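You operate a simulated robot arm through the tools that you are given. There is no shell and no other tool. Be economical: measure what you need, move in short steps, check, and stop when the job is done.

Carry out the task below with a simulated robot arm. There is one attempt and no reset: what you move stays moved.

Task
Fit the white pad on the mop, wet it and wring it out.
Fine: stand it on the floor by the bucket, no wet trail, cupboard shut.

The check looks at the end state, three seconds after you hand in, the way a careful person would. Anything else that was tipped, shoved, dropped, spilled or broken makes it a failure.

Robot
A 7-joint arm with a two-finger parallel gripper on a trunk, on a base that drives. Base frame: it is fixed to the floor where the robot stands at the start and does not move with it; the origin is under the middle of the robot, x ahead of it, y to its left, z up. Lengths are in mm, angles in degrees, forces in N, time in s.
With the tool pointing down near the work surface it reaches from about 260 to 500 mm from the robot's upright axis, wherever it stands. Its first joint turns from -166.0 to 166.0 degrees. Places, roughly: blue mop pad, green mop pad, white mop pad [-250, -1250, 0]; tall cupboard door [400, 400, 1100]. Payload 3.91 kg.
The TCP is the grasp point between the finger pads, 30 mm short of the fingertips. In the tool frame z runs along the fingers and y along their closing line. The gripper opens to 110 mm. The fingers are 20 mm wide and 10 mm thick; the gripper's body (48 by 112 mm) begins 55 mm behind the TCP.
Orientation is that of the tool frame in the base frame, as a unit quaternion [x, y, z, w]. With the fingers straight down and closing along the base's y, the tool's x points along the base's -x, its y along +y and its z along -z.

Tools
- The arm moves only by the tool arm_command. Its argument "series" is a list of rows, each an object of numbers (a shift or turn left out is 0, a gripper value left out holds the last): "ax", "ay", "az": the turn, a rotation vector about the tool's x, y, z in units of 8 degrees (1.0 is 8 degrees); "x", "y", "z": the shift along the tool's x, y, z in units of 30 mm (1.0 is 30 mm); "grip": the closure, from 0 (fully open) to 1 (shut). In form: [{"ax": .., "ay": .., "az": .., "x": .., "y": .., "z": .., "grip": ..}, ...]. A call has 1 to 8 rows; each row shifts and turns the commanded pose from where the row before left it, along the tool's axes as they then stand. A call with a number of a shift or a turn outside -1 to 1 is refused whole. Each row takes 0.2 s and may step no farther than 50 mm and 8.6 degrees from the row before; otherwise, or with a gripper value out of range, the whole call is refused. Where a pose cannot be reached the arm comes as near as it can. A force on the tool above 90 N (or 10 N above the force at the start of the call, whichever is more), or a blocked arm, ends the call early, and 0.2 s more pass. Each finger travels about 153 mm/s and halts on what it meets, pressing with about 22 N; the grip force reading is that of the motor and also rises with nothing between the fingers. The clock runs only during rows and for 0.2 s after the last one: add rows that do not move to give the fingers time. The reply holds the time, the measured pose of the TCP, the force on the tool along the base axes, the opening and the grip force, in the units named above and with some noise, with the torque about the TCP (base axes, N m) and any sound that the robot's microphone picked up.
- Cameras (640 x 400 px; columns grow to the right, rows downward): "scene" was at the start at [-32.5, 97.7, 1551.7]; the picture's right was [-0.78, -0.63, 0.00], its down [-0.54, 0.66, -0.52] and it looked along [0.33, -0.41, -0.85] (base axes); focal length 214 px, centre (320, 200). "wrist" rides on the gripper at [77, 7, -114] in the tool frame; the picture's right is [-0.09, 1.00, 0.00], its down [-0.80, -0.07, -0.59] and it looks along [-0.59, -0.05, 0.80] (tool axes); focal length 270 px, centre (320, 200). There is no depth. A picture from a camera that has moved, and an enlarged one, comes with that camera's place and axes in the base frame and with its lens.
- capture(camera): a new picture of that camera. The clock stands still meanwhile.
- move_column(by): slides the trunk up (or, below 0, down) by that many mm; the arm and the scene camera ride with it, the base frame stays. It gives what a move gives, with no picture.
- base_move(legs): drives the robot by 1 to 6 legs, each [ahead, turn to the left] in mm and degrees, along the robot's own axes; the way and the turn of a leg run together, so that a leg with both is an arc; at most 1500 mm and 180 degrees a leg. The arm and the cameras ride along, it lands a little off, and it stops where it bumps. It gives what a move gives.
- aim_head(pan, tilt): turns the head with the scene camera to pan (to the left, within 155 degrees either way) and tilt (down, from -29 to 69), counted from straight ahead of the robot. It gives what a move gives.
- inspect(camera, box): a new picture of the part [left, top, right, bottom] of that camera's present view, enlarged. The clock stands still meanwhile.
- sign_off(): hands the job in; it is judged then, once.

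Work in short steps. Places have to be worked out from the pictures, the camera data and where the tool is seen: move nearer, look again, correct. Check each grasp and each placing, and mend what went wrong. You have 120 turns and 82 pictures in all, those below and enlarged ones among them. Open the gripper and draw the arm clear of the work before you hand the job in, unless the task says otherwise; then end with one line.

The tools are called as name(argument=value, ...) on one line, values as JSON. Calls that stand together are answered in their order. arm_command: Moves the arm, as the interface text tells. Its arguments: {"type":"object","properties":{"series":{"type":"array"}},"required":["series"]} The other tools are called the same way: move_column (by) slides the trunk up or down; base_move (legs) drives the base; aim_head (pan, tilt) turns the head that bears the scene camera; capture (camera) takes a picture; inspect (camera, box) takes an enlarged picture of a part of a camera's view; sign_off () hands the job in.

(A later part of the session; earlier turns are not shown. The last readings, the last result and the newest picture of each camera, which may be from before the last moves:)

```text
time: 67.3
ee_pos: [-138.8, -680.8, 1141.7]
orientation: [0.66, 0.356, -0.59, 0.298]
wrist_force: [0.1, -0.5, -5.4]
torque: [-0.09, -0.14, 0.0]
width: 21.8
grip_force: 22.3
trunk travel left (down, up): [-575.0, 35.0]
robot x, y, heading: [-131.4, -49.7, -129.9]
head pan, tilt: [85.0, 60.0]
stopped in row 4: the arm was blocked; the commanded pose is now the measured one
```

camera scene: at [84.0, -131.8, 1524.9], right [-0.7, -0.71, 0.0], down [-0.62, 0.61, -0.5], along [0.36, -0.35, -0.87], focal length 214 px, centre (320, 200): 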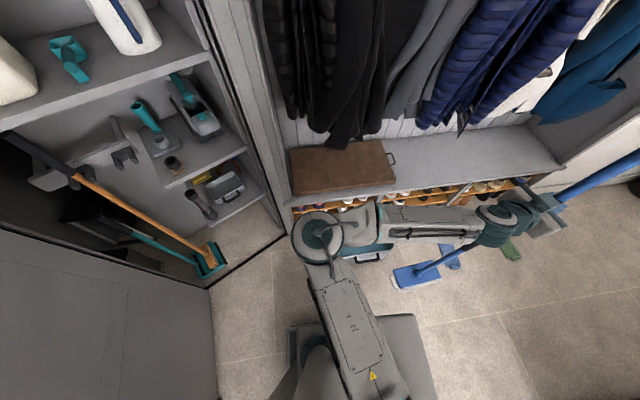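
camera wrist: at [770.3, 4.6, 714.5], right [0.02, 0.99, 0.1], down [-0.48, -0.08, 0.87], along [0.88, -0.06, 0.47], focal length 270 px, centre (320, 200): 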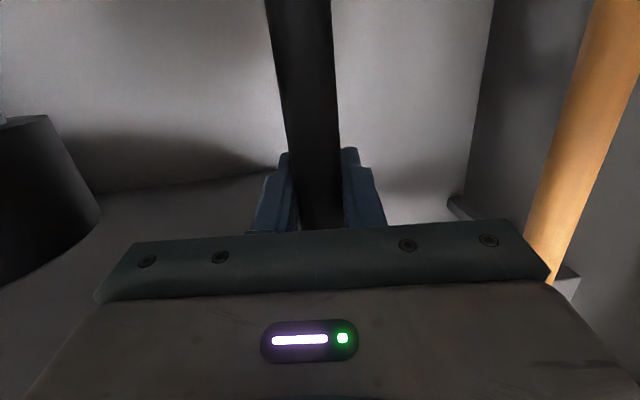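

Blocked early; look at the arm.

aim_head(pan=45, tilt=50)

capture(camera="scene")

```text
time: 68.3
ee_pos: [-138.9, -681.2, 1142.4]
orientation: [0.66, 0.356, -0.591, 0.298]
wrist_force: [-0.8, 0.6, -5.8]
torque: [0.02, -0.1, 0.01]
width: 21.7
grip_force: 22.3
trunk travel left (down, up): [-575.0, 35.0]
robot x, y, heading: [-131.4, -48.3, -129.4]
head pan, tilt: [45.0, 50.0]
```

```text
44 pictures are left
camera scene: at [43.8, -161.6, 1587.4], right [-1.0, -0.09, 0.0], down [-0.07, 0.76, -0.64], along [0.06, -0.64, -0.77], focal length 214 px, centre (320, 200)
```

scene: 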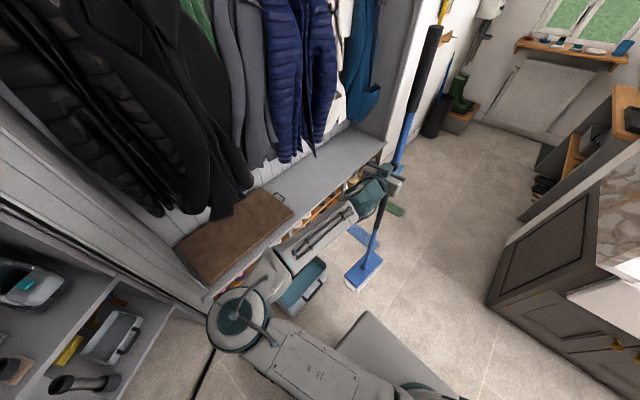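

The wrist yaw of −34° relative to the radial direction is reachable as it stands; the trouble is only where the base stands (door behind it). I'll swing the arm right around the robot's axis by ~125° in small arcs, then turn the base left by the same amount so it ends up parallel to the cupboard side.

arm_command(series=[{"y": -1, "ax": 0.335, "az": 0.042}, {"y": -1, "ax": 0.335, "az": 0.042}, {"y": -1, "ax": 0.335, "az": 0.042}, {"y": -1, "ax": 0.335, "az": 0.042}])

```text
time: 69.3
ee_pos: [-233.5, -605.4, 1144.8]
orientation: [0.689, 0.291, -0.618, 0.243]
wrist_force: [1.0, -0.7, -5.0]
torque: [-0.14, -0.2, 0.0]
width: 21.7
grip_force: 22.0
trunk travel left (down, up): [-575.0, 35.0]
robot x, y, heading: [-131.2, -49.9, -129.9]
head pan, tilt: [45.0, 50.0]
```

Include the forward component so the path is really tangential; continue.

arm_command(series=[{"y": -1, "z": 0.85, "ax": 0.42, "az": 0.05}, {"y": -1, "z": 0.85, "ax": 0.42, "az": 0.05}, {"y": -1, "z": 0.85, "ax": 0.42, "az": 0.05}, {"y": -1, "z": 0.85, "ax": 0.42, "az": 0.05}, {"y": -1, "z": 0.85, "ax": 0.42, "az": 0.05}, {"y": -1, "z": 0.85, "ax": 0.42, "az": 0.05}, {"y": -1, "z": 0.85, "ax": 0.42, "az": 0.05}, {"y": -1, "z": 0.85, "ax": 0.42, "az": 0.05}])

arm_command(series=[{"y": -1, "z": 0.8, "ax": 0.42, "az": 0.05}, {"y": -1, "z": 0.8, "ax": 0.42, "az": 0.05}, {"y": -1, "z": 0.8, "ax": 0.42, "az": 0.05}, {"y": -1, "z": 0.8, "ax": 0.42, "az": 0.05}, {"y": -1, "z": 0.8, "ax": 0.42, "az": 0.05}, {"y": -1, "z": 0.8, "ax": 0.42, "az": 0.05}, {"y": -1, "z": 0.8, "ax": 0.42, "az": 0.05}, {"y": -1, "z": 0.8, "ax": 0.42, "az": 0.05}])

```text
time: 71.1
ee_pos: [-527.0, -514.8, 1128.1]
orientation: [0.735, 0.12, -0.661, 0.092]
wrist_force: [-0.4, -0.8, -5.6]
torque: [-0.17, -0.14, -0.02]
width: 21.7
grip_force: 22.0
trunk travel left (down, up): [-575.0, 35.0]
robot x, y, heading: [-129.3, -50.4, -129.6]
head pan, tilt: [45.0, 50.0]
```

```text
time: 72.9
ee_pos: [-741.3, -290.6, 1114.0]
orientation: [0.74, -0.058, -0.668, -0.063]
wrist_force: [0.4, 0.3, -5.4]
torque: [-0.15, -0.09, 0.03]
width: 21.6
grip_force: 21.5
trunk travel left (down, up): [-575.0, 35.0]
robot x, y, heading: [-126.2, -47.5, -129.7]
head pan, tilt: [45.0, 50.0]
```

Continue the swing.

arm_command(series=[{"y": -1, "z": 0.6, "x": -0.1, "ax": 0.4, "az": 0.05}, {"y": -1, "z": 0.6, "x": -0.1, "ax": 0.4, "az": 0.05}, {"y": -1, "z": 0.6, "x": -0.1, "ax": 0.4, "az": 0.05}, {"y": -1, "z": 0.6, "x": -0.1, "ax": 0.4, "az": 0.05}, {"y": -1, "z": 0.6, "x": -0.1, "ax": 0.4, "az": 0.05}, {"y": -1, "z": 0.6, "x": -0.1, "ax": 0.4, "az": 0.05}, {"y": -1, "z": 0.6, "x": -0.1, "ax": 0.4, "az": 0.05}, {"y": -1, "z": 0.6, "x": -0.1, "ax": 0.4, "az": 0.05}])

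arm_command(series=[{"y": -1, "z": 0.6, "x": -0.1, "ax": 0.4, "az": 0.05}, {"y": -1, "z": 0.6, "x": -0.1, "ax": 0.4, "az": 0.05}, {"y": -1, "z": 0.6, "x": -0.1, "ax": 0.4, "az": 0.05}, {"y": -1, "z": 0.6, "x": -0.1, "ax": 0.4, "az": 0.05}, {"y": -1, "z": 0.6, "x": -0.1, "ax": 0.4, "az": 0.05}, {"y": -1, "z": 0.6, "x": -0.1, "ax": 0.4, "az": 0.05}, {"y": -1, "z": 0.6, "x": -0.1, "ax": 0.4, "az": 0.05}, {"y": -1, "z": 0.6, "x": -0.1, "ax": 0.4, "az": 0.05}])

capture(camera="scene")

```text
time: 74.7
ee_pos: [-791.0, -18.8, 1124.2]
orientation: [0.705, -0.225, -0.64, -0.206]
wrist_force: [0.0, -0.4, -6.0]
torque: [-0.11, -0.05, 0.01]
width: 21.3
grip_force: 22.1
trunk travel left (down, up): [-575.0, 35.0]
robot x, y, heading: [-130.6, -49.7, -129.7]
head pan, tilt: [45.0, 50.0]
```

```text
time: 76.5
ee_pos: [-715.5, 249.9, 1132.0]
orientation: [0.636, -0.381, -0.579, -0.339]
wrist_force: [-0.2, -0.1, -6.4]
torque: [-0.1, -0.01, 0.02]
width: 21.5
grip_force: 22.5
trunk travel left (down, up): [-575.0, 35.0]
robot x, y, heading: [-133.0, -43.5, -129.7]
head pan, tilt: [45.0, 50.0]
```

```text
43 pictures are left
camera scene: at [42.5, -159.9, 1587.7], right [-1.0, -0.09, 0.0], down [-0.07, 0.76, -0.64], along [0.06, -0.64, -0.77], focal length 214 px, centre (320, 200)
```

scene: 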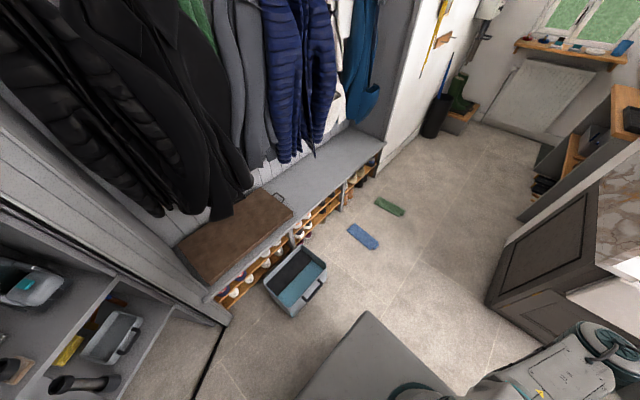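

Now the bucket is in free view; zoom into it.

inspect(camera="scene", box=[255, 235, 335, 325])

```text
4.44 times, centred on (295, 280) of scene
camera zoom: at [42.5, -159.9, 1587.7], right [-1.0, -0.09, 0.0], down [-0.07, 0.76, -0.64], along [0.06, -0.64, -0.77], focal length 953 px, centre (431, -156)
```

zoom: 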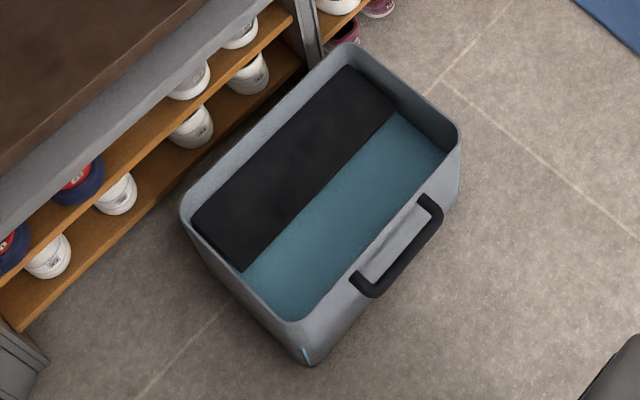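

Water is in the front ~115 mm, the flat dark wringer board (z≈170) in the back ~106 mm. I turn the base left to heading 0 and look before driving on.

base_move(legs=[[0, 129.7]])

aim_head(pan=-60, tilt=50)

capture(camera="scene")

```text
time: 82.4
ee_pos: [38.8, -683.6, 1131.9]
orientation: [0.607, 0.423, -0.547, 0.39]
wrist_force: [-0.1, -0.8, -5.9]
torque: [0.1, 0.01, -0.01]
width: 21.7
grip_force: 21.9
trunk travel left (down, up): [-575.0, 35.0]
robot x, y, heading: [-129.1, -45.4, 1.9]
head pan, tilt: [45.0, 50.0]
```

```text
time: 84.2
ee_pos: [39.3, -683.6, 1132.1]
orientation: [0.608, 0.424, -0.547, 0.39]
wrist_force: [-0.3, 0.3, -6.3]
torque: [0.08, -0.03, -0.03]
width: 21.4
grip_force: 22.2
trunk travel left (down, up): [-575.0, 35.0]
robot x, y, heading: [-126.0, -48.0, 2.0]
head pan, tilt: [-60.0, 50.0]
```

```text
41 pictures are left
camera scene: at [-168.5, 34.0, 1587.6], right [-0.85, -0.53, 0.0], down [-0.41, 0.65, -0.64], along [0.34, -0.55, -0.77], focal length 214 px, centre (320, 200)
```

scene: 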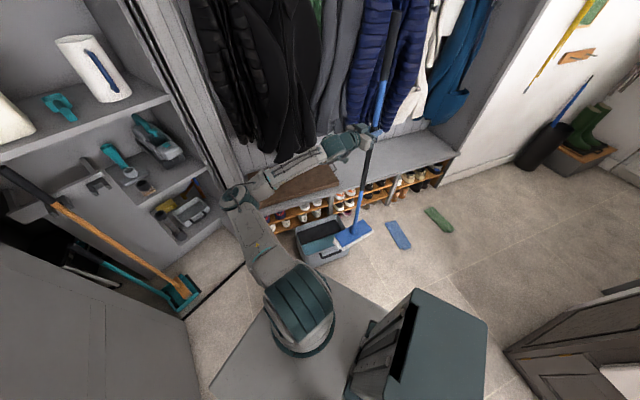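

Good view. Drive 279 ahead and turn right 10.3°.

base_move(legs=[[279, 0], [0, -10.3]])

capture(camera="scene")

```text
time: 86.9
ee_pos: [205.4, -694.5, 1132.0]
orientation: [0.643, 0.367, -0.581, 0.339]
wrist_force: [-0.5, -0.2, -5.9]
torque: [0.11, 0.03, -0.04]
width: 21.6
grip_force: 22.0
trunk travel left (down, up): [-575.0, 35.0]
robot x, y, heading: [153.0, -33.6, -8.6]
head pan, tilt: [-60.0, 50.0]
```

```text
40 pictures are left
camera scene: at [131.3, 48.6, 1587.6], right [-0.93, -0.37, 0.0], down [-0.28, 0.71, -0.64], along [0.24, -0.6, -0.77], focal length 214 px, centre (320, 200)
```

scene: 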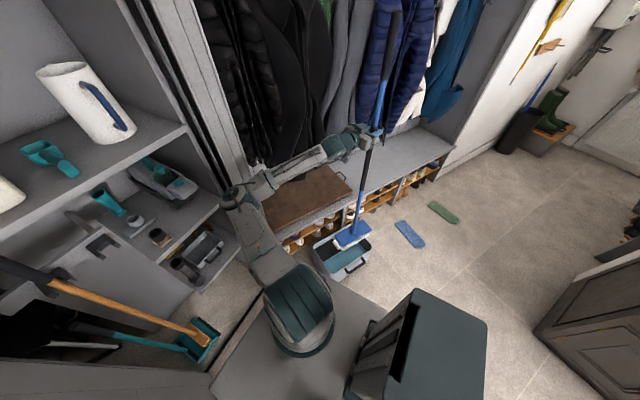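

Orientation −120° is right. Correct pitch (+2.5°) and roll, and shift to above the water slot centre (≈203,−634).

arm_command(series=[{"ay": 0.31, "az": -0.069}, {"y": -0.53, "z": -0.85}, {"y": -0.53, "z": -0.85}, {}])

inspect(camera="scene", box=[280, 130, 400, 290])

```text
time: 87.9
ee_pos: [203.8, -632.4, 1138.0]
orientation: [0.654, 0.377, -0.568, 0.327]
wrist_force: [0.8, 0.3, -5.5]
torque: [-0.01, 0.02, 0.01]
width: 21.6
grip_force: 22.2
trunk travel left (down, up): [-575.0, 35.0]
robot x, y, heading: [155.7, -41.1, -8.6]
head pan, tilt: [-60.0, 50.0]
```

```text
2.50 times, centred on (340, 210) of scene
camera zoom: at [131.8, 49.2, 1587.6], right [-0.93, -0.37, 0.0], down [-0.28, 0.71, -0.64], along [0.24, -0.6, -0.77], focal length 536 px, centre (270, 175)
```

zoom: 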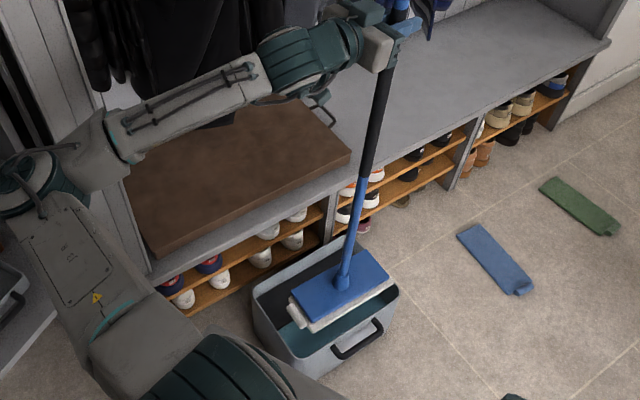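

Mop is over the bucket. Lower 85 mm so the pad is just above the rim and check alignment.

move_column(by=-85)

inspect(camera="scene", box=[300, 200, 390, 290])

```text
time: 89.1
ee_pos: [203.0, -636.2, 1054.1]
orientation: [0.655, 0.377, -0.568, 0.327]
wrist_force: [0.4, -0.3, -6.2]
torque: [-0.02, 0.01, 0.0]
width: 21.6
grip_force: 21.6
trunk travel left (down, up): [-490.0, 120.0]
robot x, y, heading: [155.8, -38.6, -8.6]
head pan, tilt: [-60.0, 50.0]
```

```text
4.44 times, centred on (345, 245) of scene
camera zoom: at [131.7, 49.3, 1502.6], right [-0.93, -0.37, 0.0], down [-0.28, 0.71, -0.64], along [0.24, -0.6, -0.77], focal length 953 px, centre (209, 0)
```

zoom: 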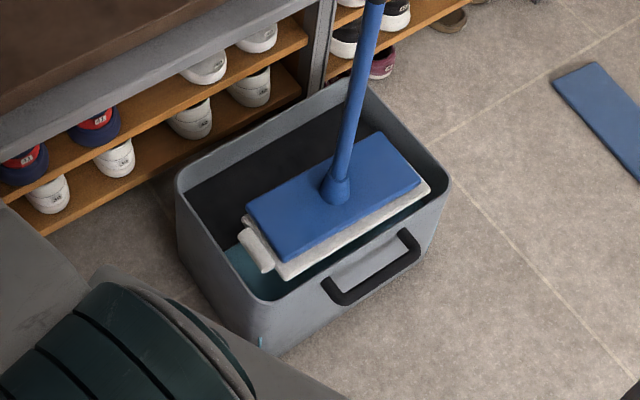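

Pad front edge is ~11 mm inside the rim, slot is ~8–124, so laterally centred; lengthwise shift 18 mm forward to clear the tab. Then lower in steps to plate level.

arm_command(series=[{"z": 0.6, "x": -0.08}, {"x": 0.9, "z": 0.125}, {"x": 0.9, "z": 0.125}, {}])

inspect(camera="scene", box=[300, 200, 390, 290])

```text
time: 90.1
ee_pos: [194.4, -651.7, 999.3]
orientation: [0.655, 0.377, -0.568, 0.327]
wrist_force: [-1.2, 0.6, -6.5]
torque: [-0.05, -0.01, 0.0]
width: 21.5
grip_force: 21.9
trunk travel left (down, up): [-490.0, 120.0]
robot x, y, heading: [157.1, -40.1, -8.7]
head pan, tilt: [-60.0, 50.0]
```

```text
4.44 times, centred on (345, 245) of scene
camera zoom: at [131.8, 49.1, 1502.6], right [-0.93, -0.37, 0.0], down [-0.28, 0.71, -0.64], along [0.24, -0.6, -0.77], focal length 953 px, centre (209, 0)
```

zoom: 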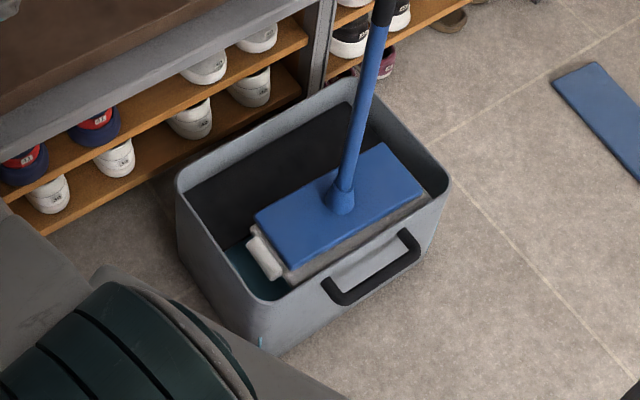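

Inside cleanly. Continue down 75 mm.

arm_command(series=[{"x": 0.65, "z": 0.09}, {"x": 0.65, "z": 0.09}, {"x": 0.65, "z": 0.09}, {"x": 0.5, "z": 0.07}, {}])

inspect(camera="scene", box=[300, 200, 390, 290])

```text
time: 91.3
ee_pos: [195.0, -650.6, 923.3]
orientation: [0.655, 0.378, -0.567, 0.328]
wrist_force: [-0.1, -0.3, -5.7]
torque: [-0.02, 0.05, 0.02]
width: 21.7
grip_force: 22.1
trunk travel left (down, up): [-490.0, 120.0]
robot x, y, heading: [159.5, -38.7, -8.3]
head pan, tilt: [-60.0, 50.0]
```

```text
4.44 times, centred on (345, 245) of scene
camera zoom: at [131.8, 49.2, 1502.6], right [-0.93, -0.37, 0.0], down [-0.28, 0.71, -0.64], along [0.24, -0.6, -0.77], focal length 953 px, centre (209, 0)
```

zoom: 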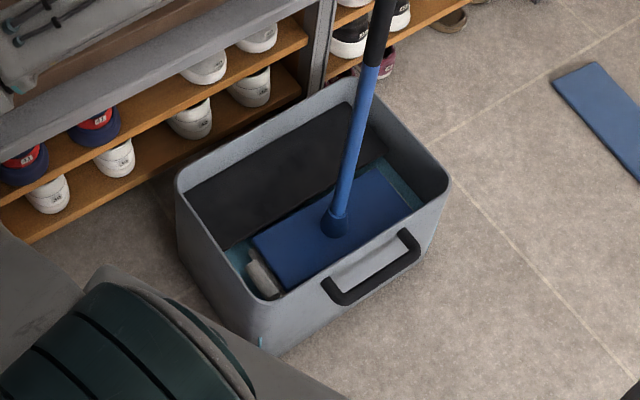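

No contact forces; now below the board. Continue down 60 mm into the water.

arm_command(series=[{"x": 0.5, "z": 0.07}, {"x": 0.5, "z": 0.07}, {"x": 0.5, "z": 0.07}, {"x": 0.5, "z": 0.07}, {}])

inspect(camera="scene", box=[300, 200, 390, 290])

```text
time: 92.5
ee_pos: [192.2, -650.9, 862.5]
orientation: [0.654, 0.378, -0.567, 0.329]
wrist_force: [0.1, -0.2, -5.5]
torque: [-0.06, 0.04, 0.01]
width: 21.5
grip_force: 22.3
trunk travel left (down, up): [-490.0, 120.0]
robot x, y, heading: [152.4, -36.8, -8.3]
head pan, tilt: [-60.0, 50.0]
```

```text
4.44 times, centred on (345, 245) of scene
camera zoom: at [131.7, 49.2, 1502.6], right [-0.93, -0.37, 0.0], down [-0.28, 0.71, -0.64], along [0.24, -0.6, -0.77], focal length 953 px, centre (209, 0)
```

zoom: 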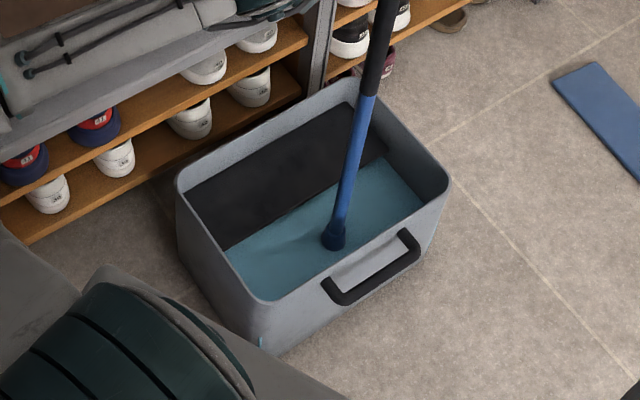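

Fully submerged. Soak a moment, then raise 120 mm (pad bottom ≈195, still inside the bucket), and look at the room around the arm.

arm_command(series=[{}, {}, {}, {}, {}, {}, {}, {}])

arm_command(series=[{"x": -0.65, "z": -0.09}, {"x": -0.65, "z": -0.09}, {"x": -0.65, "z": -0.09}, {"x": -0.65, "z": -0.09}, {"x": -0.65, "z": -0.09}, {"x": -0.65, "z": -0.09}, {}, {}])

capture(camera="scene")

```text
time: 94.3
ee_pos: [191.2, -651.6, 862.3]
orientation: [0.654, 0.377, -0.568, 0.328]
wrist_force: [-0.4, -0.2, -5.8]
torque: [-0.04, 0.04, 0.01]
width: 21.4
grip_force: 21.7
trunk travel left (down, up): [-490.0, 120.0]
robot x, y, heading: [158.7, -38.4, -8.5]
head pan, tilt: [-60.0, 50.0]
```

```text
time: 96.1
ee_pos: [194.1, -650.4, 981.2]
orientation: [0.654, 0.377, -0.567, 0.327]
wrist_force: [0.5, -0.8, -5.6]
torque: [-0.03, -0.02, 0.01]
width: 21.7
grip_force: 21.3
trunk travel left (down, up): [-490.0, 120.0]
robot x, y, heading: [156.1, -37.7, -8.4]
head pan, tilt: [-60.0, 50.0]
```

```text
34 pictures are left
camera scene: at [131.8, 49.2, 1502.6], right [-0.93, -0.37, 0.0], down [-0.28, 0.71, -0.64], along [0.24, -0.6, -0.77], focal length 214 px, centre (320, 200)
```

scene: 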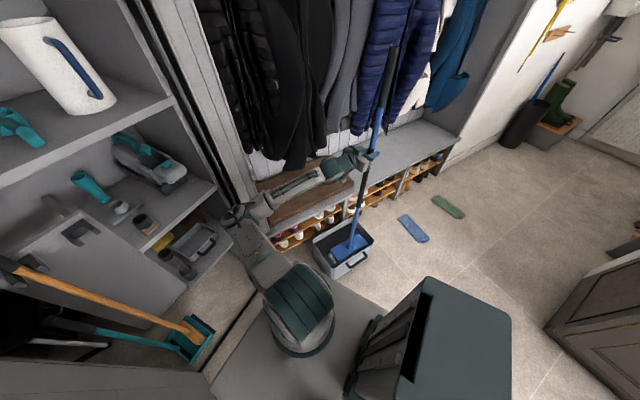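

Pad still over the water. Shift ~102 mm toward the bench to be over the wringer board.

arm_command(series=[{"y": 0.845, "z": 0.094, "x": -0.1}, {"y": 0.845, "z": 0.094, "x": -0.1}, {"y": 0.845, "z": 0.094, "x": -0.05}, {"y": 0.845, "z": 0.094, "x": -0.05}, {}])

inspect(camera="scene", box=[300, 200, 390, 290])

```text
time: 97.3
ee_pos: [272.9, -711.6, 988.5]
orientation: [0.654, 0.377, -0.568, 0.328]
wrist_force: [0.3, 0.2, -5.4]
torque: [-0.04, -0.05, -0.01]
width: 21.5
grip_force: 22.2
trunk travel left (down, up): [-490.0, 120.0]
robot x, y, heading: [158.1, -36.6, -8.7]
head pan, tilt: [-60.0, 50.0]
```

```text
4.44 times, centred on (345, 245) of scene
camera zoom: at [131.9, 49.1, 1502.6], right [-0.93, -0.37, 0.0], down [-0.28, 0.71, -0.64], along [0.24, -0.6, -0.77], focal length 953 px, centre (209, 0)
```

zoom: 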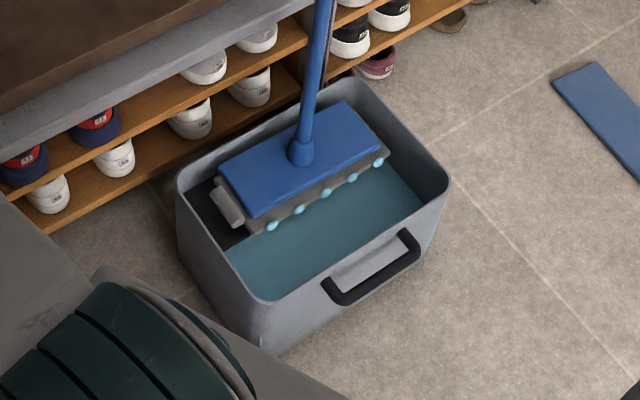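

The pad is wet and dripping, positioned over the board. Lower onto it and press.

arm_command(series=[{"x": 0.4, "z": 0.055}, {"x": 0.3, "z": 0.04}, {"x": 0.2, "z": 0.03}, {}])

```text
time: 98.3
ee_pos: [275.6, -711.3, 961.0]
orientation: [0.654, 0.377, -0.568, 0.328]
wrist_force: [0.0, 1.3, -5.8]
torque: [-0.04, 0.02, 0.0]
width: 21.6
grip_force: 21.8
trunk travel left (down, up): [-490.0, 120.0]
robot x, y, heading: [157.0, -40.2, -8.5]
head pan, tilt: [-60.0, 50.0]
```

arm_command(series=[{"x": 0.2, "z": 0.028}, {"x": 0.2, "z": 0.028}, {"x": 0.2, "z": 0.028}, {}])

```text
time: 99.3
ee_pos: [276.4, -710.8, 946.8]
orientation: [0.653, 0.376, -0.569, 0.329]
wrist_force: [1.2, 1.5, 7.5]
torque: [-0.55, 0.17, 0.05]
width: 21.7
grip_force: 22.2
trunk travel left (down, up): [-490.0, 120.0]
robot x, y, heading: [158.2, -41.8, -8.5]
head pan, tilt: [-60.0, 50.0]
```

Contact with the board. Press harder and hold.

arm_command(series=[{"x": 0.15, "z": 0.02}, {"x": 0.15, "z": 0.02}, {}, {}, {}, {}, {}])

inspect(camera="scene", box=[300, 200, 390, 290])

```text
time: 100.9
ee_pos: [276.1, -707.5, 940.8]
orientation: [0.653, 0.375, -0.569, 0.329]
wrist_force: [2.8, 4.4, 27.4]
torque: [-0.03, -0.02, 0.07]
width: 21.6
grip_force: 22.2
trunk travel left (down, up): [-490.0, 120.0]
robot x, y, heading: [155.5, -41.6, -8.6]
head pan, tilt: [-60.0, 50.0]
```

```text
4.44 times, centred on (345, 245) of scene
camera zoom: at [131.7, 53.5, 1502.4], right [-0.93, -0.37, 0.0], down [-0.28, 0.71, -0.64], along [0.24, -0.6, -0.76], focal length 953 px, centre (209, 0)
```

zoom: 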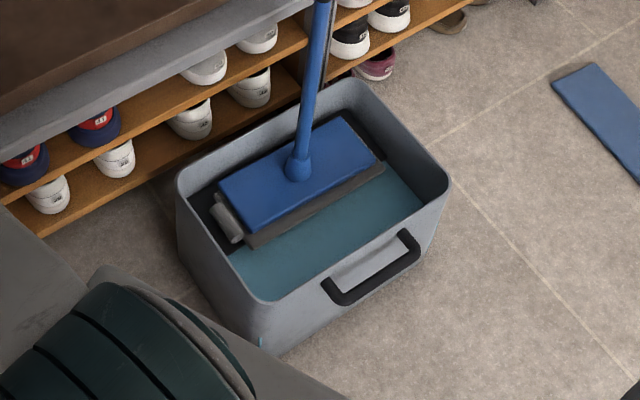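

Press further and hold longer.

arm_command(series=[{"x": 0.15, "z": 0.02}, {"x": 0.15, "z": 0.02}, {"x": 0.1}, {}, {}, {}, {}, {}])

```text
time: 102.7
ee_pos: [275.6, -707.5, 930.0]
orientation: [0.651, 0.375, -0.571, 0.332]
wrist_force: [4.6, 5.7, 38.1]
torque: [0.03, 0.03, 0.03]
width: 21.4
grip_force: 22.1
trunk travel left (down, up): [-490.0, 120.0]
robot x, y, heading: [156.1, -38.4, -8.4]
head pan, tilt: [-60.0, 50.0]
```

~38 N is the grip's slip limit. Lift ~35 mm and check for drips.

arm_command(series=[{"x": -0.6, "z": -0.08}, {"x": -0.6, "z": -0.08}, {"x": -0.4, "z": -0.05}, {}, {}, {}, {}, {}])

inspect(camera="scene", box=[300, 200, 390, 290])

```text
time: 104.5
ee_pos: [274.0, -710.5, 970.6]
orientation: [0.655, 0.377, -0.567, 0.327]
wrist_force: [-0.2, 0.1, -5.5]
torque: [-0.04, 0.02, 0.03]
width: 21.7
grip_force: 21.8
trunk travel left (down, up): [-490.0, 120.0]
robot x, y, heading: [156.7, -40.6, -8.5]
head pan, tilt: [-60.0, 50.0]
```

```text
4.44 times, centred on (345, 245) of scene
camera zoom: at [131.9, 49.2, 1502.6], right [-0.93, -0.37, 0.0], down [-0.28, 0.71, -0.64], along [0.24, -0.6, -0.77], focal length 953 px, centre (209, 0)
```

zoom: 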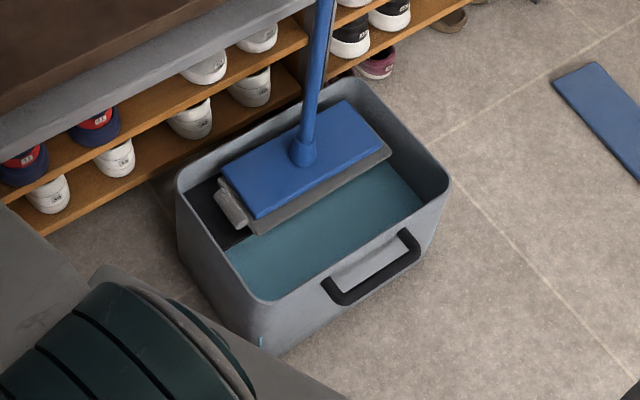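

No drips any more: wrung out. Raise above the rim and drive back 340 so the mop comes to the room side in front of the bucket.

move_column(by=112)

inspect(camera="scene", box=[290, 180, 390, 290])

```text
time: 105.9
ee_pos: [274.1, -712.0, 1081.1]
orientation: [0.654, 0.378, -0.567, 0.328]
wrist_force: [-1.2, -0.4, -5.6]
torque: [-0.01, -0.01, 0.0]
width: 21.6
grip_force: 21.7
trunk travel left (down, up): [-602.0, 8.0]
robot x, y, heading: [155.7, -37.8, -8.4]
head pan, tilt: [-60.0, 50.0]
```

```text
3.64 times, centred on (340, 235) of scene
camera zoom: at [132.0, 49.1, 1614.6], right [-0.93, -0.37, 0.0], down [-0.28, 0.71, -0.64], along [0.24, -0.6, -0.77], focal length 780 px, centre (247, 73)
```

zoom: 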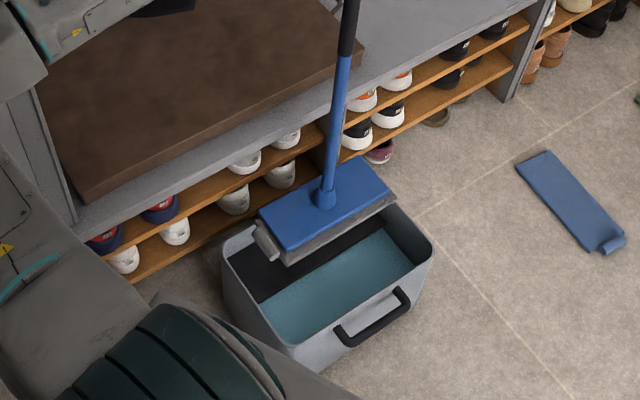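

Clean and clear of the rim. Drive back.

base_move(legs=[[-345, 0]])

move_column(by=-280)

capture(camera="scene")

```text
time: 108.2
ee_pos: [-70.7, -660.8, 1081.7]
orientation: [0.656, 0.374, -0.569, 0.325]
wrist_force: [-0.4, 0.5, -6.4]
torque: [-0.02, 0.15, 0.05]
width: 21.4
grip_force: 22.0
trunk travel left (down, up): [-602.0, 8.0]
robot x, y, heading: [-184.8, 14.3, -8.9]
head pan, tilt: [-60.0, 50.0]
```

```text
time: 111.0
ee_pos: [-70.5, -659.8, 800.6]
orientation: [0.655, 0.375, -0.569, 0.326]
wrist_force: [0.1, 0.1, -5.3]
torque: [0.0, 0.0, -0.01]
width: 21.9
grip_force: 21.9
trunk travel left (down, up): [-322.0, 288.0]
robot x, y, heading: [-184.2, 12.0, -8.9]
head pan, tilt: [-60.0, 50.0]
```

```text
29 pictures are left
camera scene: at [-207.5, 101.3, 1334.6], right [-0.93, -0.36, 0.0], down [-0.28, 0.71, -0.64], along [0.23, -0.6, -0.77], focal length 214 px, centre (320, 200)
```

scene: 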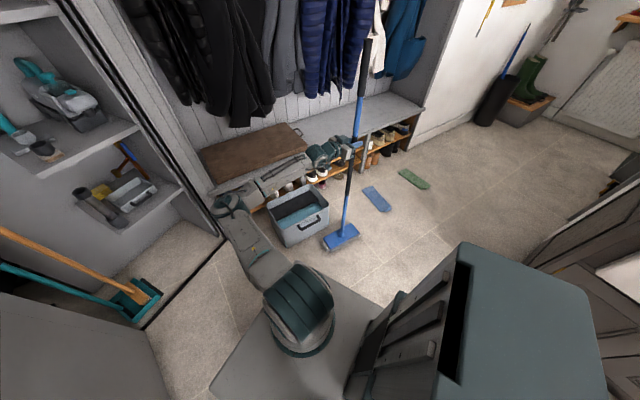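

Well placed just in front of the bucket. Lower gently onto the floor.

arm_command(series=[{"x": 0.35, "z": 0.05}, {"x": 0.3, "z": 0.04}, {"x": 0.25, "z": 0.035}, {}])

inspect(camera="scene", box=[260, 170, 380, 270])

```text
time: 112.0
ee_pos: [-69.3, -660.8, 778.3]
orientation: [0.655, 0.373, -0.57, 0.326]
wrist_force: [0.4, 0.7, 6.9]
torque: [0.11, 0.01, 0.03]
width: 21.7
grip_force: 22.3
trunk travel left (down, up): [-322.0, 288.0]
robot x, y, heading: [-183.6, 18.1, -9.1]
head pan, tilt: [-60.0, 50.0]
```

```text
4.00 times, centred on (320, 220) of scene
camera zoom: at [-207.6, 102.6, 1334.7], right [-0.93, -0.36, 0.0], down [-0.28, 0.71, -0.64], along [0.23, -0.6, -0.77], focal length 858 px, centre (320, 120)
```

zoom: 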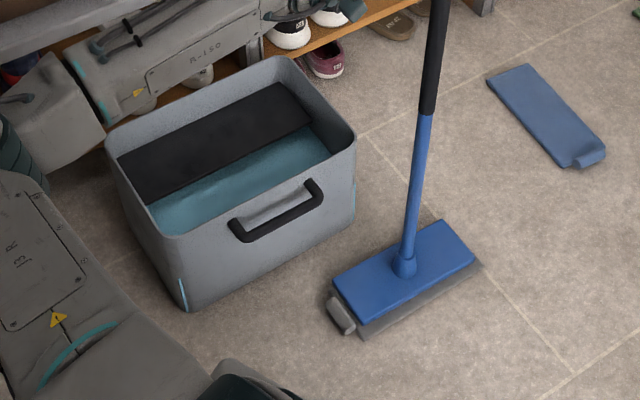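

On the floor. Open slightly (to ~35 mm) so the fingers still cage the handle, and see whether it stands.

arm_command(series=[{"grip": 0.7}, {"grip": 0.7}, {"grip": 0.7}, {"grip": 0.7}, {"grip": 0.7}])

inspect(camera="scene", box=[280, 20, 400, 270])

```text
time: 113.2
ee_pos: [-69.8, -661.0, 774.6]
orientation: [0.655, 0.375, -0.569, 0.326]
wrist_force: [-0.5, -0.4, -0.1]
torque: [0.01, -0.02, -0.03]
width: 32.8
grip_force: 0.0
trunk travel left (down, up): [-322.0, 288.0]
robot x, y, heading: [-186.0, 10.9, -9.1]
head pan, tilt: [-60.0, 50.0]
```

```text
1.60 times, centred on (340, 145) of scene
camera zoom: at [-207.6, 101.8, 1334.6], right [-0.93, -0.36, 0.0], down [-0.28, 0.71, -0.64], along [0.23, -0.6, -0.77], focal length 343 px, centre (288, 288)
```

zoom: 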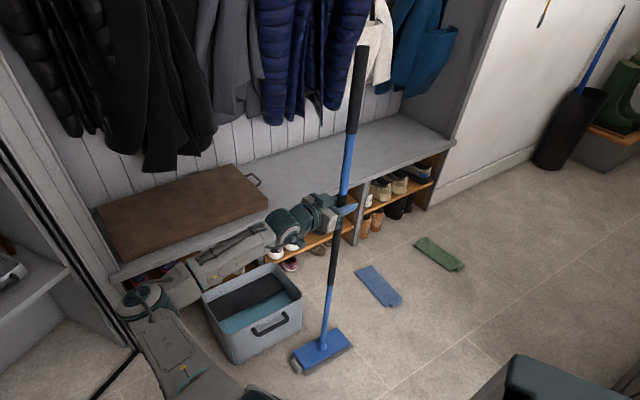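

It stands freely. Open wide and retract straight back along the tool axis.

arm_command(series=[{"grip": 0.35}, {"grip": 0.35}, {"z": -0.5}, {"z": -0.8}, {"z": -1}, {"z": -1}, {}])

capture(camera="scene")

```text
time: 114.8
ee_pos: [-20.8, -572.7, 787.7]
orientation: [0.655, 0.374, -0.57, 0.325]
wrist_force: [-0.7, -0.3, 0.3]
torque: [-0.02, -0.02, -0.01]
width: 71.6
grip_force: 0.0
trunk travel left (down, up): [-322.0, 288.0]
robot x, y, heading: [-184.9, 12.5, -8.9]
head pan, tilt: [-60.0, 50.0]
```

```text
26 pictures are left
camera scene: at [-207.5, 102.1, 1334.6], right [-0.93, -0.36, 0.0], down [-0.28, 0.71, -0.64], along [0.23, -0.6, -0.77], focal length 214 px, centre (320, 200)
```

scene: 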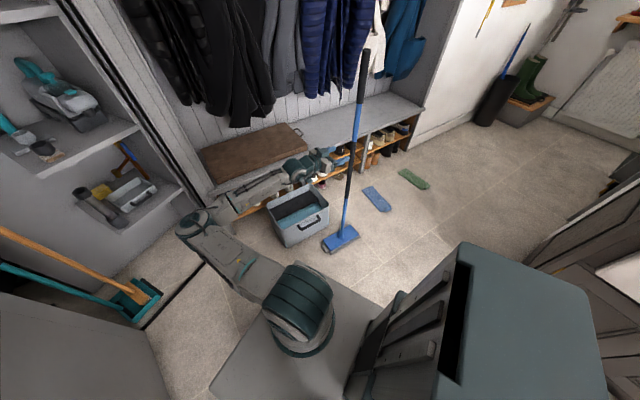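

Mop stands, gripper clear. Now the door: I'll push it shut from its outer side. First swing the arm left away from the mop.

arm_command(series=[{"y": 1, "z": -0.7, "ax": -0.42, "az": -0.055, "grip": 1}, {"y": 1, "z": -0.7, "ax": -0.42, "az": -0.055}, {"y": 1, "z": -0.7, "ax": -0.42, "az": -0.055}, {"y": 1, "z": -0.7, "ax": -0.42, "az": -0.055}, {"y": 1, "z": -0.6, "ax": -0.42, "az": -0.055}, {"y": 1, "z": -0.6, "ax": -0.42, "az": -0.055}, {"y": 1, "z": -0.6, "ax": -0.42, "az": -0.055}, {"y": 1, "z": -0.6, "ax": -0.42, "az": -0.055}])

```text
time: 116.6
ee_pos: [255.1, -507.9, 814.4]
orientation: [0.549, 0.517, -0.476, 0.453]
wrist_force: [-0.9, -0.4, 0.7]
torque: [-0.01, 0.01, 0.0]
width: 0.0
grip_force: 22.3
trunk travel left (down, up): [-322.0, 288.0]
robot x, y, heading: [-183.5, 13.6, -8.8]
head pan, tilt: [-60.0, 50.0]
```

Back off 300 mm so the elbow stays clear of the door, then bring the arm straight ahead.

base_move(legs=[[-300, 0]])

arm_command(series=[{"y": 1, "z": -0.75, "ax": -0.7, "az": -0.09}, {"y": 1, "z": -0.75, "ax": -0.7, "az": -0.09}, {"y": 1, "z": -0.7, "ax": -0.7, "az": -0.09}, {"y": 1, "z": -0.6, "ax": -0.7, "az": -0.09}, {"y": 1, "z": -0.5, "ax": -0.7, "az": -0.09}, {"y": 1, "z": -0.4, "ax": -0.7, "az": -0.09}, {"y": 1, "z": -0.3, "ax": -0.7, "az": -0.09}, {"y": 1, "z": -0.2, "ax": -0.7, "az": -0.09}])

capture(camera="scene")

```text
time: 118.6
ee_pos: [-38.3, -461.8, 813.4]
orientation: [0.55, 0.517, -0.476, 0.452]
wrist_force: [0.2, -0.5, -0.2]
torque: [0.01, 0.01, 0.06]
width: 0.0
grip_force: 21.9
trunk travel left (down, up): [-322.0, 288.0]
robot x, y, heading: [-481.9, 57.5, -8.8]
head pan, tilt: [-60.0, 50.0]
```

```text
time: 120.4
ee_pos: [158.6, -272.1, 833.6]
orientation: [0.308, 0.686, -0.263, 0.605]
wrist_force: [0.0, -0.5, -0.7]
torque: [0.02, -0.02, -0.01]
width: 0.1
grip_force: 22.5
trunk travel left (down, up): [-322.0, 288.0]
robot x, y, heading: [-479.1, 59.0, -8.6]
head pan, tilt: [-60.0, 50.0]
```

```text
25 pictures are left
camera scene: at [-503.4, 147.5, 1334.6], right [-0.93, -0.36, 0.0], down [-0.28, 0.71, -0.64], along [0.23, -0.6, -0.77], focal length 214 px, centre (320, 200)
```

scene: 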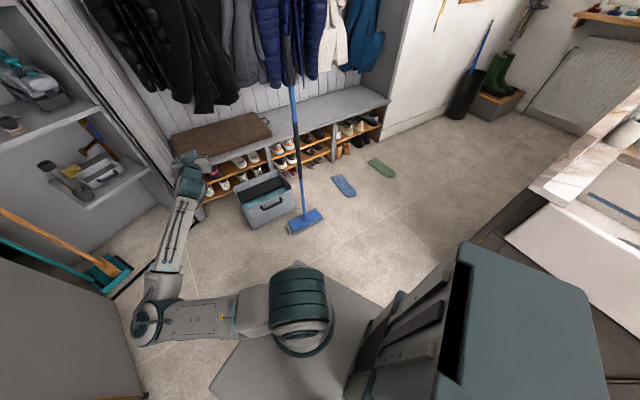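

Plan: hook the fingers behind the outer face near the free edge. Back off a bit, turn left so the arm points just past the door's edge, and look.

base_move(legs=[[-80, 0], [0, 51.6]])

aim_head(pan=-20, tilt=30)

capture(camera="scene")

```text
time: 123.8
ee_pos: [96.8, 367.2, 833.2]
orientation: [-0.022, 0.752, 0.027, 0.659]
wrist_force: [0.2, 0.0, 0.6]
torque: [-0.01, -0.03, 0.01]
width: 0.2
grip_force: 22.2
trunk travel left (down, up): [-322.0, 288.0]
robot x, y, heading: [-558.4, 74.4, 43.4]
head pan, tilt: [-60.0, 50.0]
```

```text
time: 124.9
ee_pos: [96.1, 366.8, 833.6]
orientation: [-0.02, 0.753, 0.025, 0.658]
wrist_force: [-1.3, 0.3, 0.2]
torque: [-0.02, 0.02, 0.04]
width: 0.0
grip_force: 21.7
trunk travel left (down, up): [-322.0, 288.0]
robot x, y, heading: [-560.9, 68.4, 43.3]
head pan, tilt: [-20.0, 30.0]
```

```text
24 pictures are left
camera scene: at [-632.9, 164.4, 1364.0], right [0.39, -0.92, 0.0], down [-0.46, -0.2, -0.87], along [0.8, 0.34, -0.5], focal length 214 px, centre (320, 200)
```

scene: 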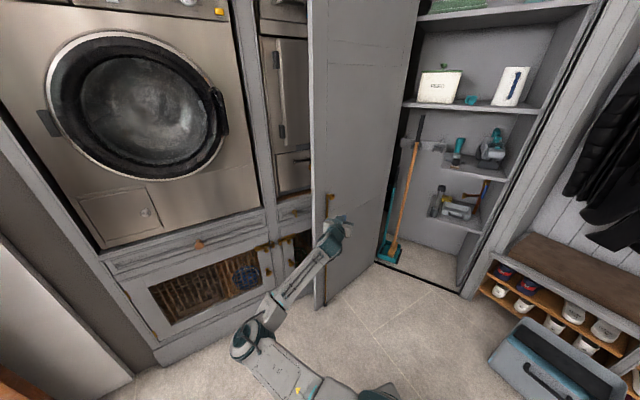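

Zoom at the door edge and gripper.

inspect(camera="scene", box=[270, 150, 390, 320])

```text
2.35 times, centred on (330, 235) of scene
camera zoom: at [-632.9, 164.4, 1364.0], right [0.39, -0.92, 0.0], down [-0.46, -0.2, -0.87], along [0.8, 0.34, -0.5], focal length 505 px, centre (296, 118)
```

zoom: 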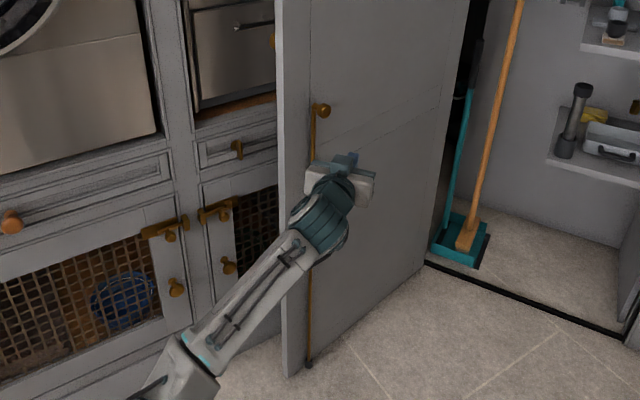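

The free edge is actually at about (175,517) (door open ~105°), only ~105 mm from the appliance wall. Best is to straddle the edge with open fingers and pull. I reposition the base to about (-480,315) via a reverse-and-forward manoeuvre.

base_move(legs=[[0, -60], [-300, 0], [0, 40], [400, 0]])

capture(camera="scene")

```text
time: 133.6
ee_pos: [224.6, 396.4, 828.2]
orientation: [0.099, 0.749, -0.083, 0.65]
wrist_force: [-1.6, 0.6, -2.4]
torque: [-0.18, -0.16, 0.08]
width: 0.0
grip_force: 21.8
trunk travel left (down, up): [-322.0, 288.0]
robot x, y, heading: [-485.1, 321.6, 24.7]
head pan, tilt: [-20.0, 30.0]
stopped in leg 4: the robot was blocked; the commanded pose is now the measured one
```

```text
22 pictures are left
camera scene: at [-529.2, 436.3, 1364.2], right [0.08, -1.0, 0.0], down [-0.5, -0.04, -0.87], along [0.86, 0.07, -0.5], focal length 214 px, centre (320, 200)
```

scene: 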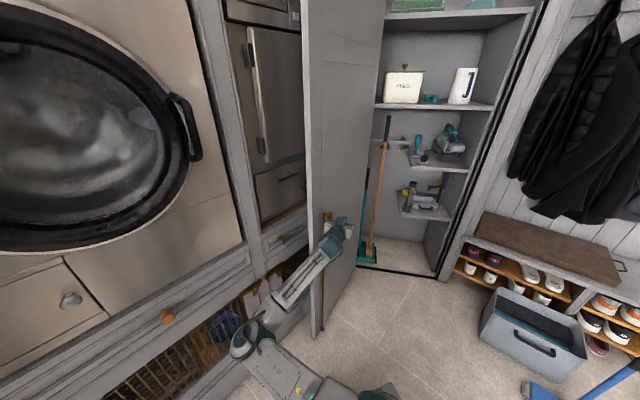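

The hand touched the door's brass knob. Back off 60, lower 50, then bring the open gripper outside of the free edge.

base_move(legs=[[-60, 0]])

move_column(by=-60)

arm_command(series=[{"z": -0.95, "grip": 0}, {"z": -0.95}, {"z": -0.95}, {"z": -0.95}, {"y": 1, "ax": 0.25, "az": 0.03}, {"y": 1, "ax": 0.25, "az": 0.03}, {"y": 1, "ax": 0.25, "az": 0.03}, {"y": 1, "ax": 0.25, "az": 0.03}])

capture(camera="scene")

```text
time: 134.6
ee_pos: [169.2, 369.9, 829.6]
orientation: [0.1, 0.749, -0.083, 0.65]
wrist_force: [0.7, 0.6, -0.7]
torque: [0.01, -0.02, 0.02]
width: 0.0
grip_force: 21.7
trunk travel left (down, up): [-322.0, 288.0]
robot x, y, heading: [-544.2, 297.0, 24.5]
head pan, tilt: [-20.0, 30.0]
```

```text
time: 135.6
ee_pos: [170.6, 370.0, 769.4]
orientation: [0.1, 0.748, -0.083, 0.651]
wrist_force: [0.1, -0.2, -0.5]
torque: [0.0, -0.02, 0.01]
width: 0.3
grip_force: 22.0
trunk travel left (down, up): [-262.0, 348.0]
robot x, y, heading: [-543.5, 295.9, 24.6]
head pan, tilt: [-20.0, 30.0]
```

```text
time: 137.4
ee_pos: [95.1, 511.9, 788.4]
orientation: [0.152, 0.74, -0.129, 0.643]
wrist_force: [0.1, 0.3, -0.9]
torque: [-0.02, -0.03, -0.01]
width: 110.1
grip_force: 0.1
trunk travel left (down, up): [-262.0, 348.0]
robot x, y, heading: [-544.7, 298.8, 24.8]
head pan, tilt: [-20.0, 30.0]
```

```text
21 pictures are left
camera scene: at [-584.0, 411.1, 1304.0], right [0.08, -1.0, 0.0], down [-0.5, -0.04, -0.87], along [0.86, 0.07, -0.5], focal length 214 px, centre (320, 200)
```

scene: 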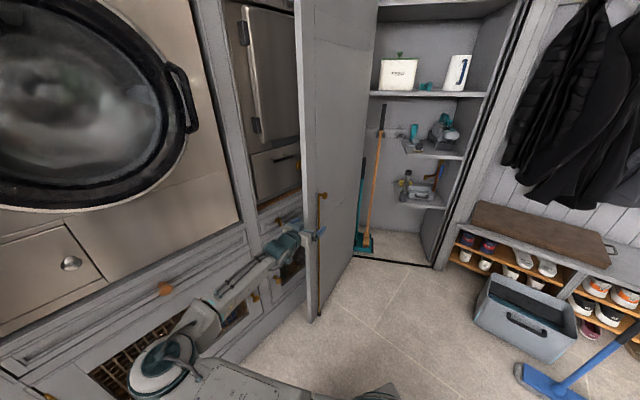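

inspect(camera="scene", box=[250, 180, 350, 280])

capture(camera="wrist")

```text
4.00 times, centred on (300, 230) of scene
camera zoom: at [-584.0, 411.1, 1304.0], right [0.08, -1.0, 0.0], down [-0.5, -0.04, -0.87], along [0.86, 0.07, -0.5], focal length 858 px, centre (400, 80)
```

zoom: 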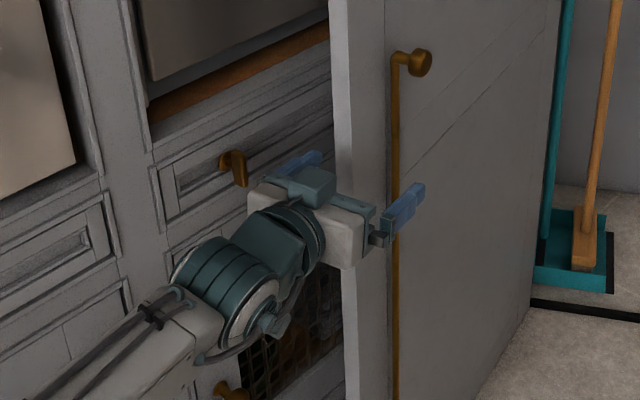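

```text
19 pictures are left
camera wrist: at [-16.2, 567.8, 728.0], right [0.4, 0.91, 0.09], down [-0.47, 0.12, 0.88], along [0.79, -0.39, 0.47], focal length 270 px, centre (320, 200)
```

wrist: 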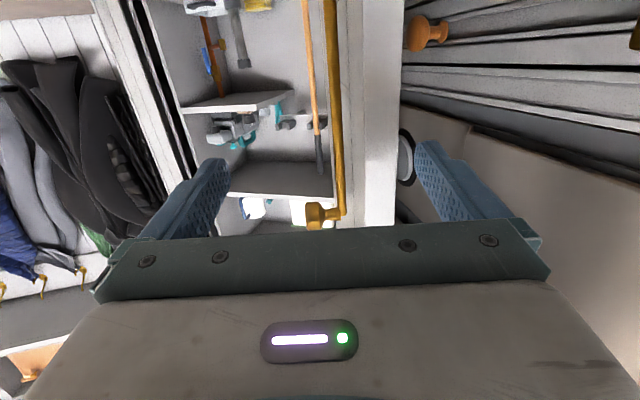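

The door edge sits between the fingers, ~44 mm left of centre and 76 mm ahead. Narrow to 80 mm, shift left 42 mm, and advance so the fingers straddle the edge.

arm_command(series=[{"y": 0.7, "grip": 0.27}, {"y": 0.7}, {"z": 0.85, "x": -0.1}, {"z": 0.85, "x": -0.1}, {"z": 0.8, "x": -0.1}, {}])

capture(camera="wrist")

```text
time: 138.8
ee_pos: [183.2, 525.2, 786.8]
orientation: [0.151, 0.74, -0.129, 0.642]
wrist_force: [-0.1, 0.2, -0.3]
torque: [-0.03, 0.01, -0.01]
width: 80.4
grip_force: 0.0
trunk travel left (down, up): [-262.0, 348.0]
robot x, y, heading: [-543.4, 300.8, 24.8]
head pan, tilt: [-20.0, 30.0]
```

```text
18 pictures are left
camera wrist: at [73.1, 579.9, 726.3], right [0.4, 0.91, 0.09], down [-0.47, 0.12, 0.88], along [0.79, -0.39, 0.47], focal length 270 px, centre (320, 200)
```

wrist: 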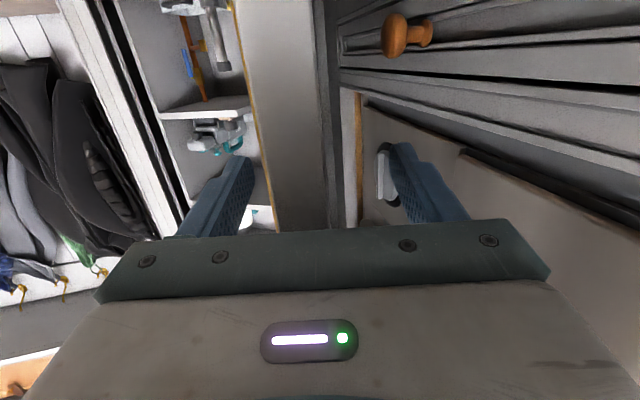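

Fingers straddle the edge. Pull the door along its arc (lateral right with matching yaw).

arm_command(series=[{"y": -1, "ax": -0.33, "az": -0.045}, {"y": -1, "ax": -0.33, "az": -0.045}, {"y": -1, "ax": -0.33, "az": -0.045}, {"y": -1, "ax": -0.33, "az": -0.045}, {"y": -1, "ax": -0.33, "az": -0.045}, {"y": -1, "ax": -0.33, "az": -0.045}, {"y": -1, "ax": -0.33, "az": -0.045}, {"y": -1, "ax": -0.33, "az": -0.045}])

capture(camera="wrist")

```text
time: 140.6
ee_pos: [124.1, 287.0, 783.4]
orientation: [0.013, 0.755, -0.008, 0.656]
wrist_force: [-0.5, -0.2, 0.3]
torque: [0.01, 0.02, -0.04]
width: 80.1
grip_force: 0.1
trunk travel left (down, up): [-262.0, 348.0]
robot x, y, heading: [-544.5, 300.0, 24.5]
head pan, tilt: [-20.0, 30.0]
```

```text
17 pictures are left
camera wrist: at [0.6, 298.6, 723.1], right [0.04, 0.99, 0.09], down [-0.48, -0.06, 0.88], along [0.88, -0.08, 0.47], focal length 270 px, centre (320, 200)
```

wrist: 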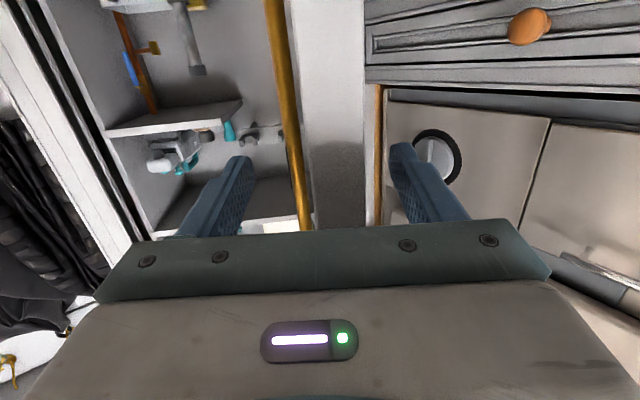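

The door follows, still between the fingers. Continue.

arm_command(series=[{"y": -1, "ax": -0.33, "az": -0.045}, {"y": -1, "ax": -0.33, "az": -0.045}, {"y": -1, "ax": -0.33, "az": -0.045}, {"y": -1, "ax": -0.33, "az": -0.045}, {"y": -1, "ax": -0.33, "az": -0.045}, {"y": -1, "ax": -0.33, "az": -0.045}, {"y": -1, "ax": -0.33, "az": -0.045}, {"y": -1, "ax": -0.33, "az": -0.045}])

capture(camera="scene")

```text
time: 142.4
ee_pos: [156.3, 52.8, 782.4]
orientation: [-0.127, 0.743, 0.115, 0.647]
wrist_force: [0.3, 0.6, -0.1]
torque: [-0.01, 0.05, -0.01]
width: 80.3
grip_force: 0.0
trunk travel left (down, up): [-262.0, 348.0]
robot x, y, heading: [-544.9, 297.1, 24.6]
head pan, tilt: [-20.0, 30.0]
```

```text
16 pictures are left
camera scene: at [-583.7, 410.9, 1304.1], right [0.08, -1.0, 0.0], down [-0.5, -0.04, -0.87], along [0.86, 0.07, -0.5], focal length 214 px, centre (320, 200)
```

scene: 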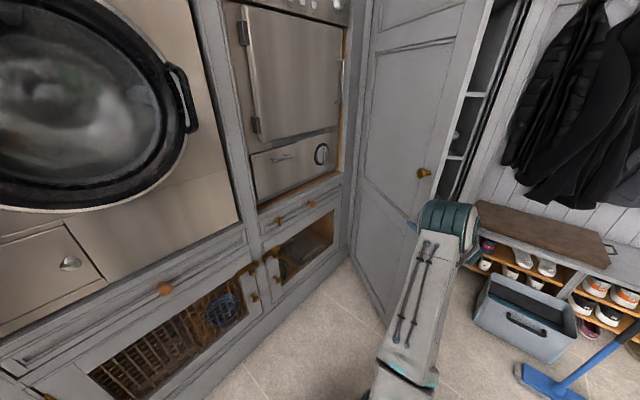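

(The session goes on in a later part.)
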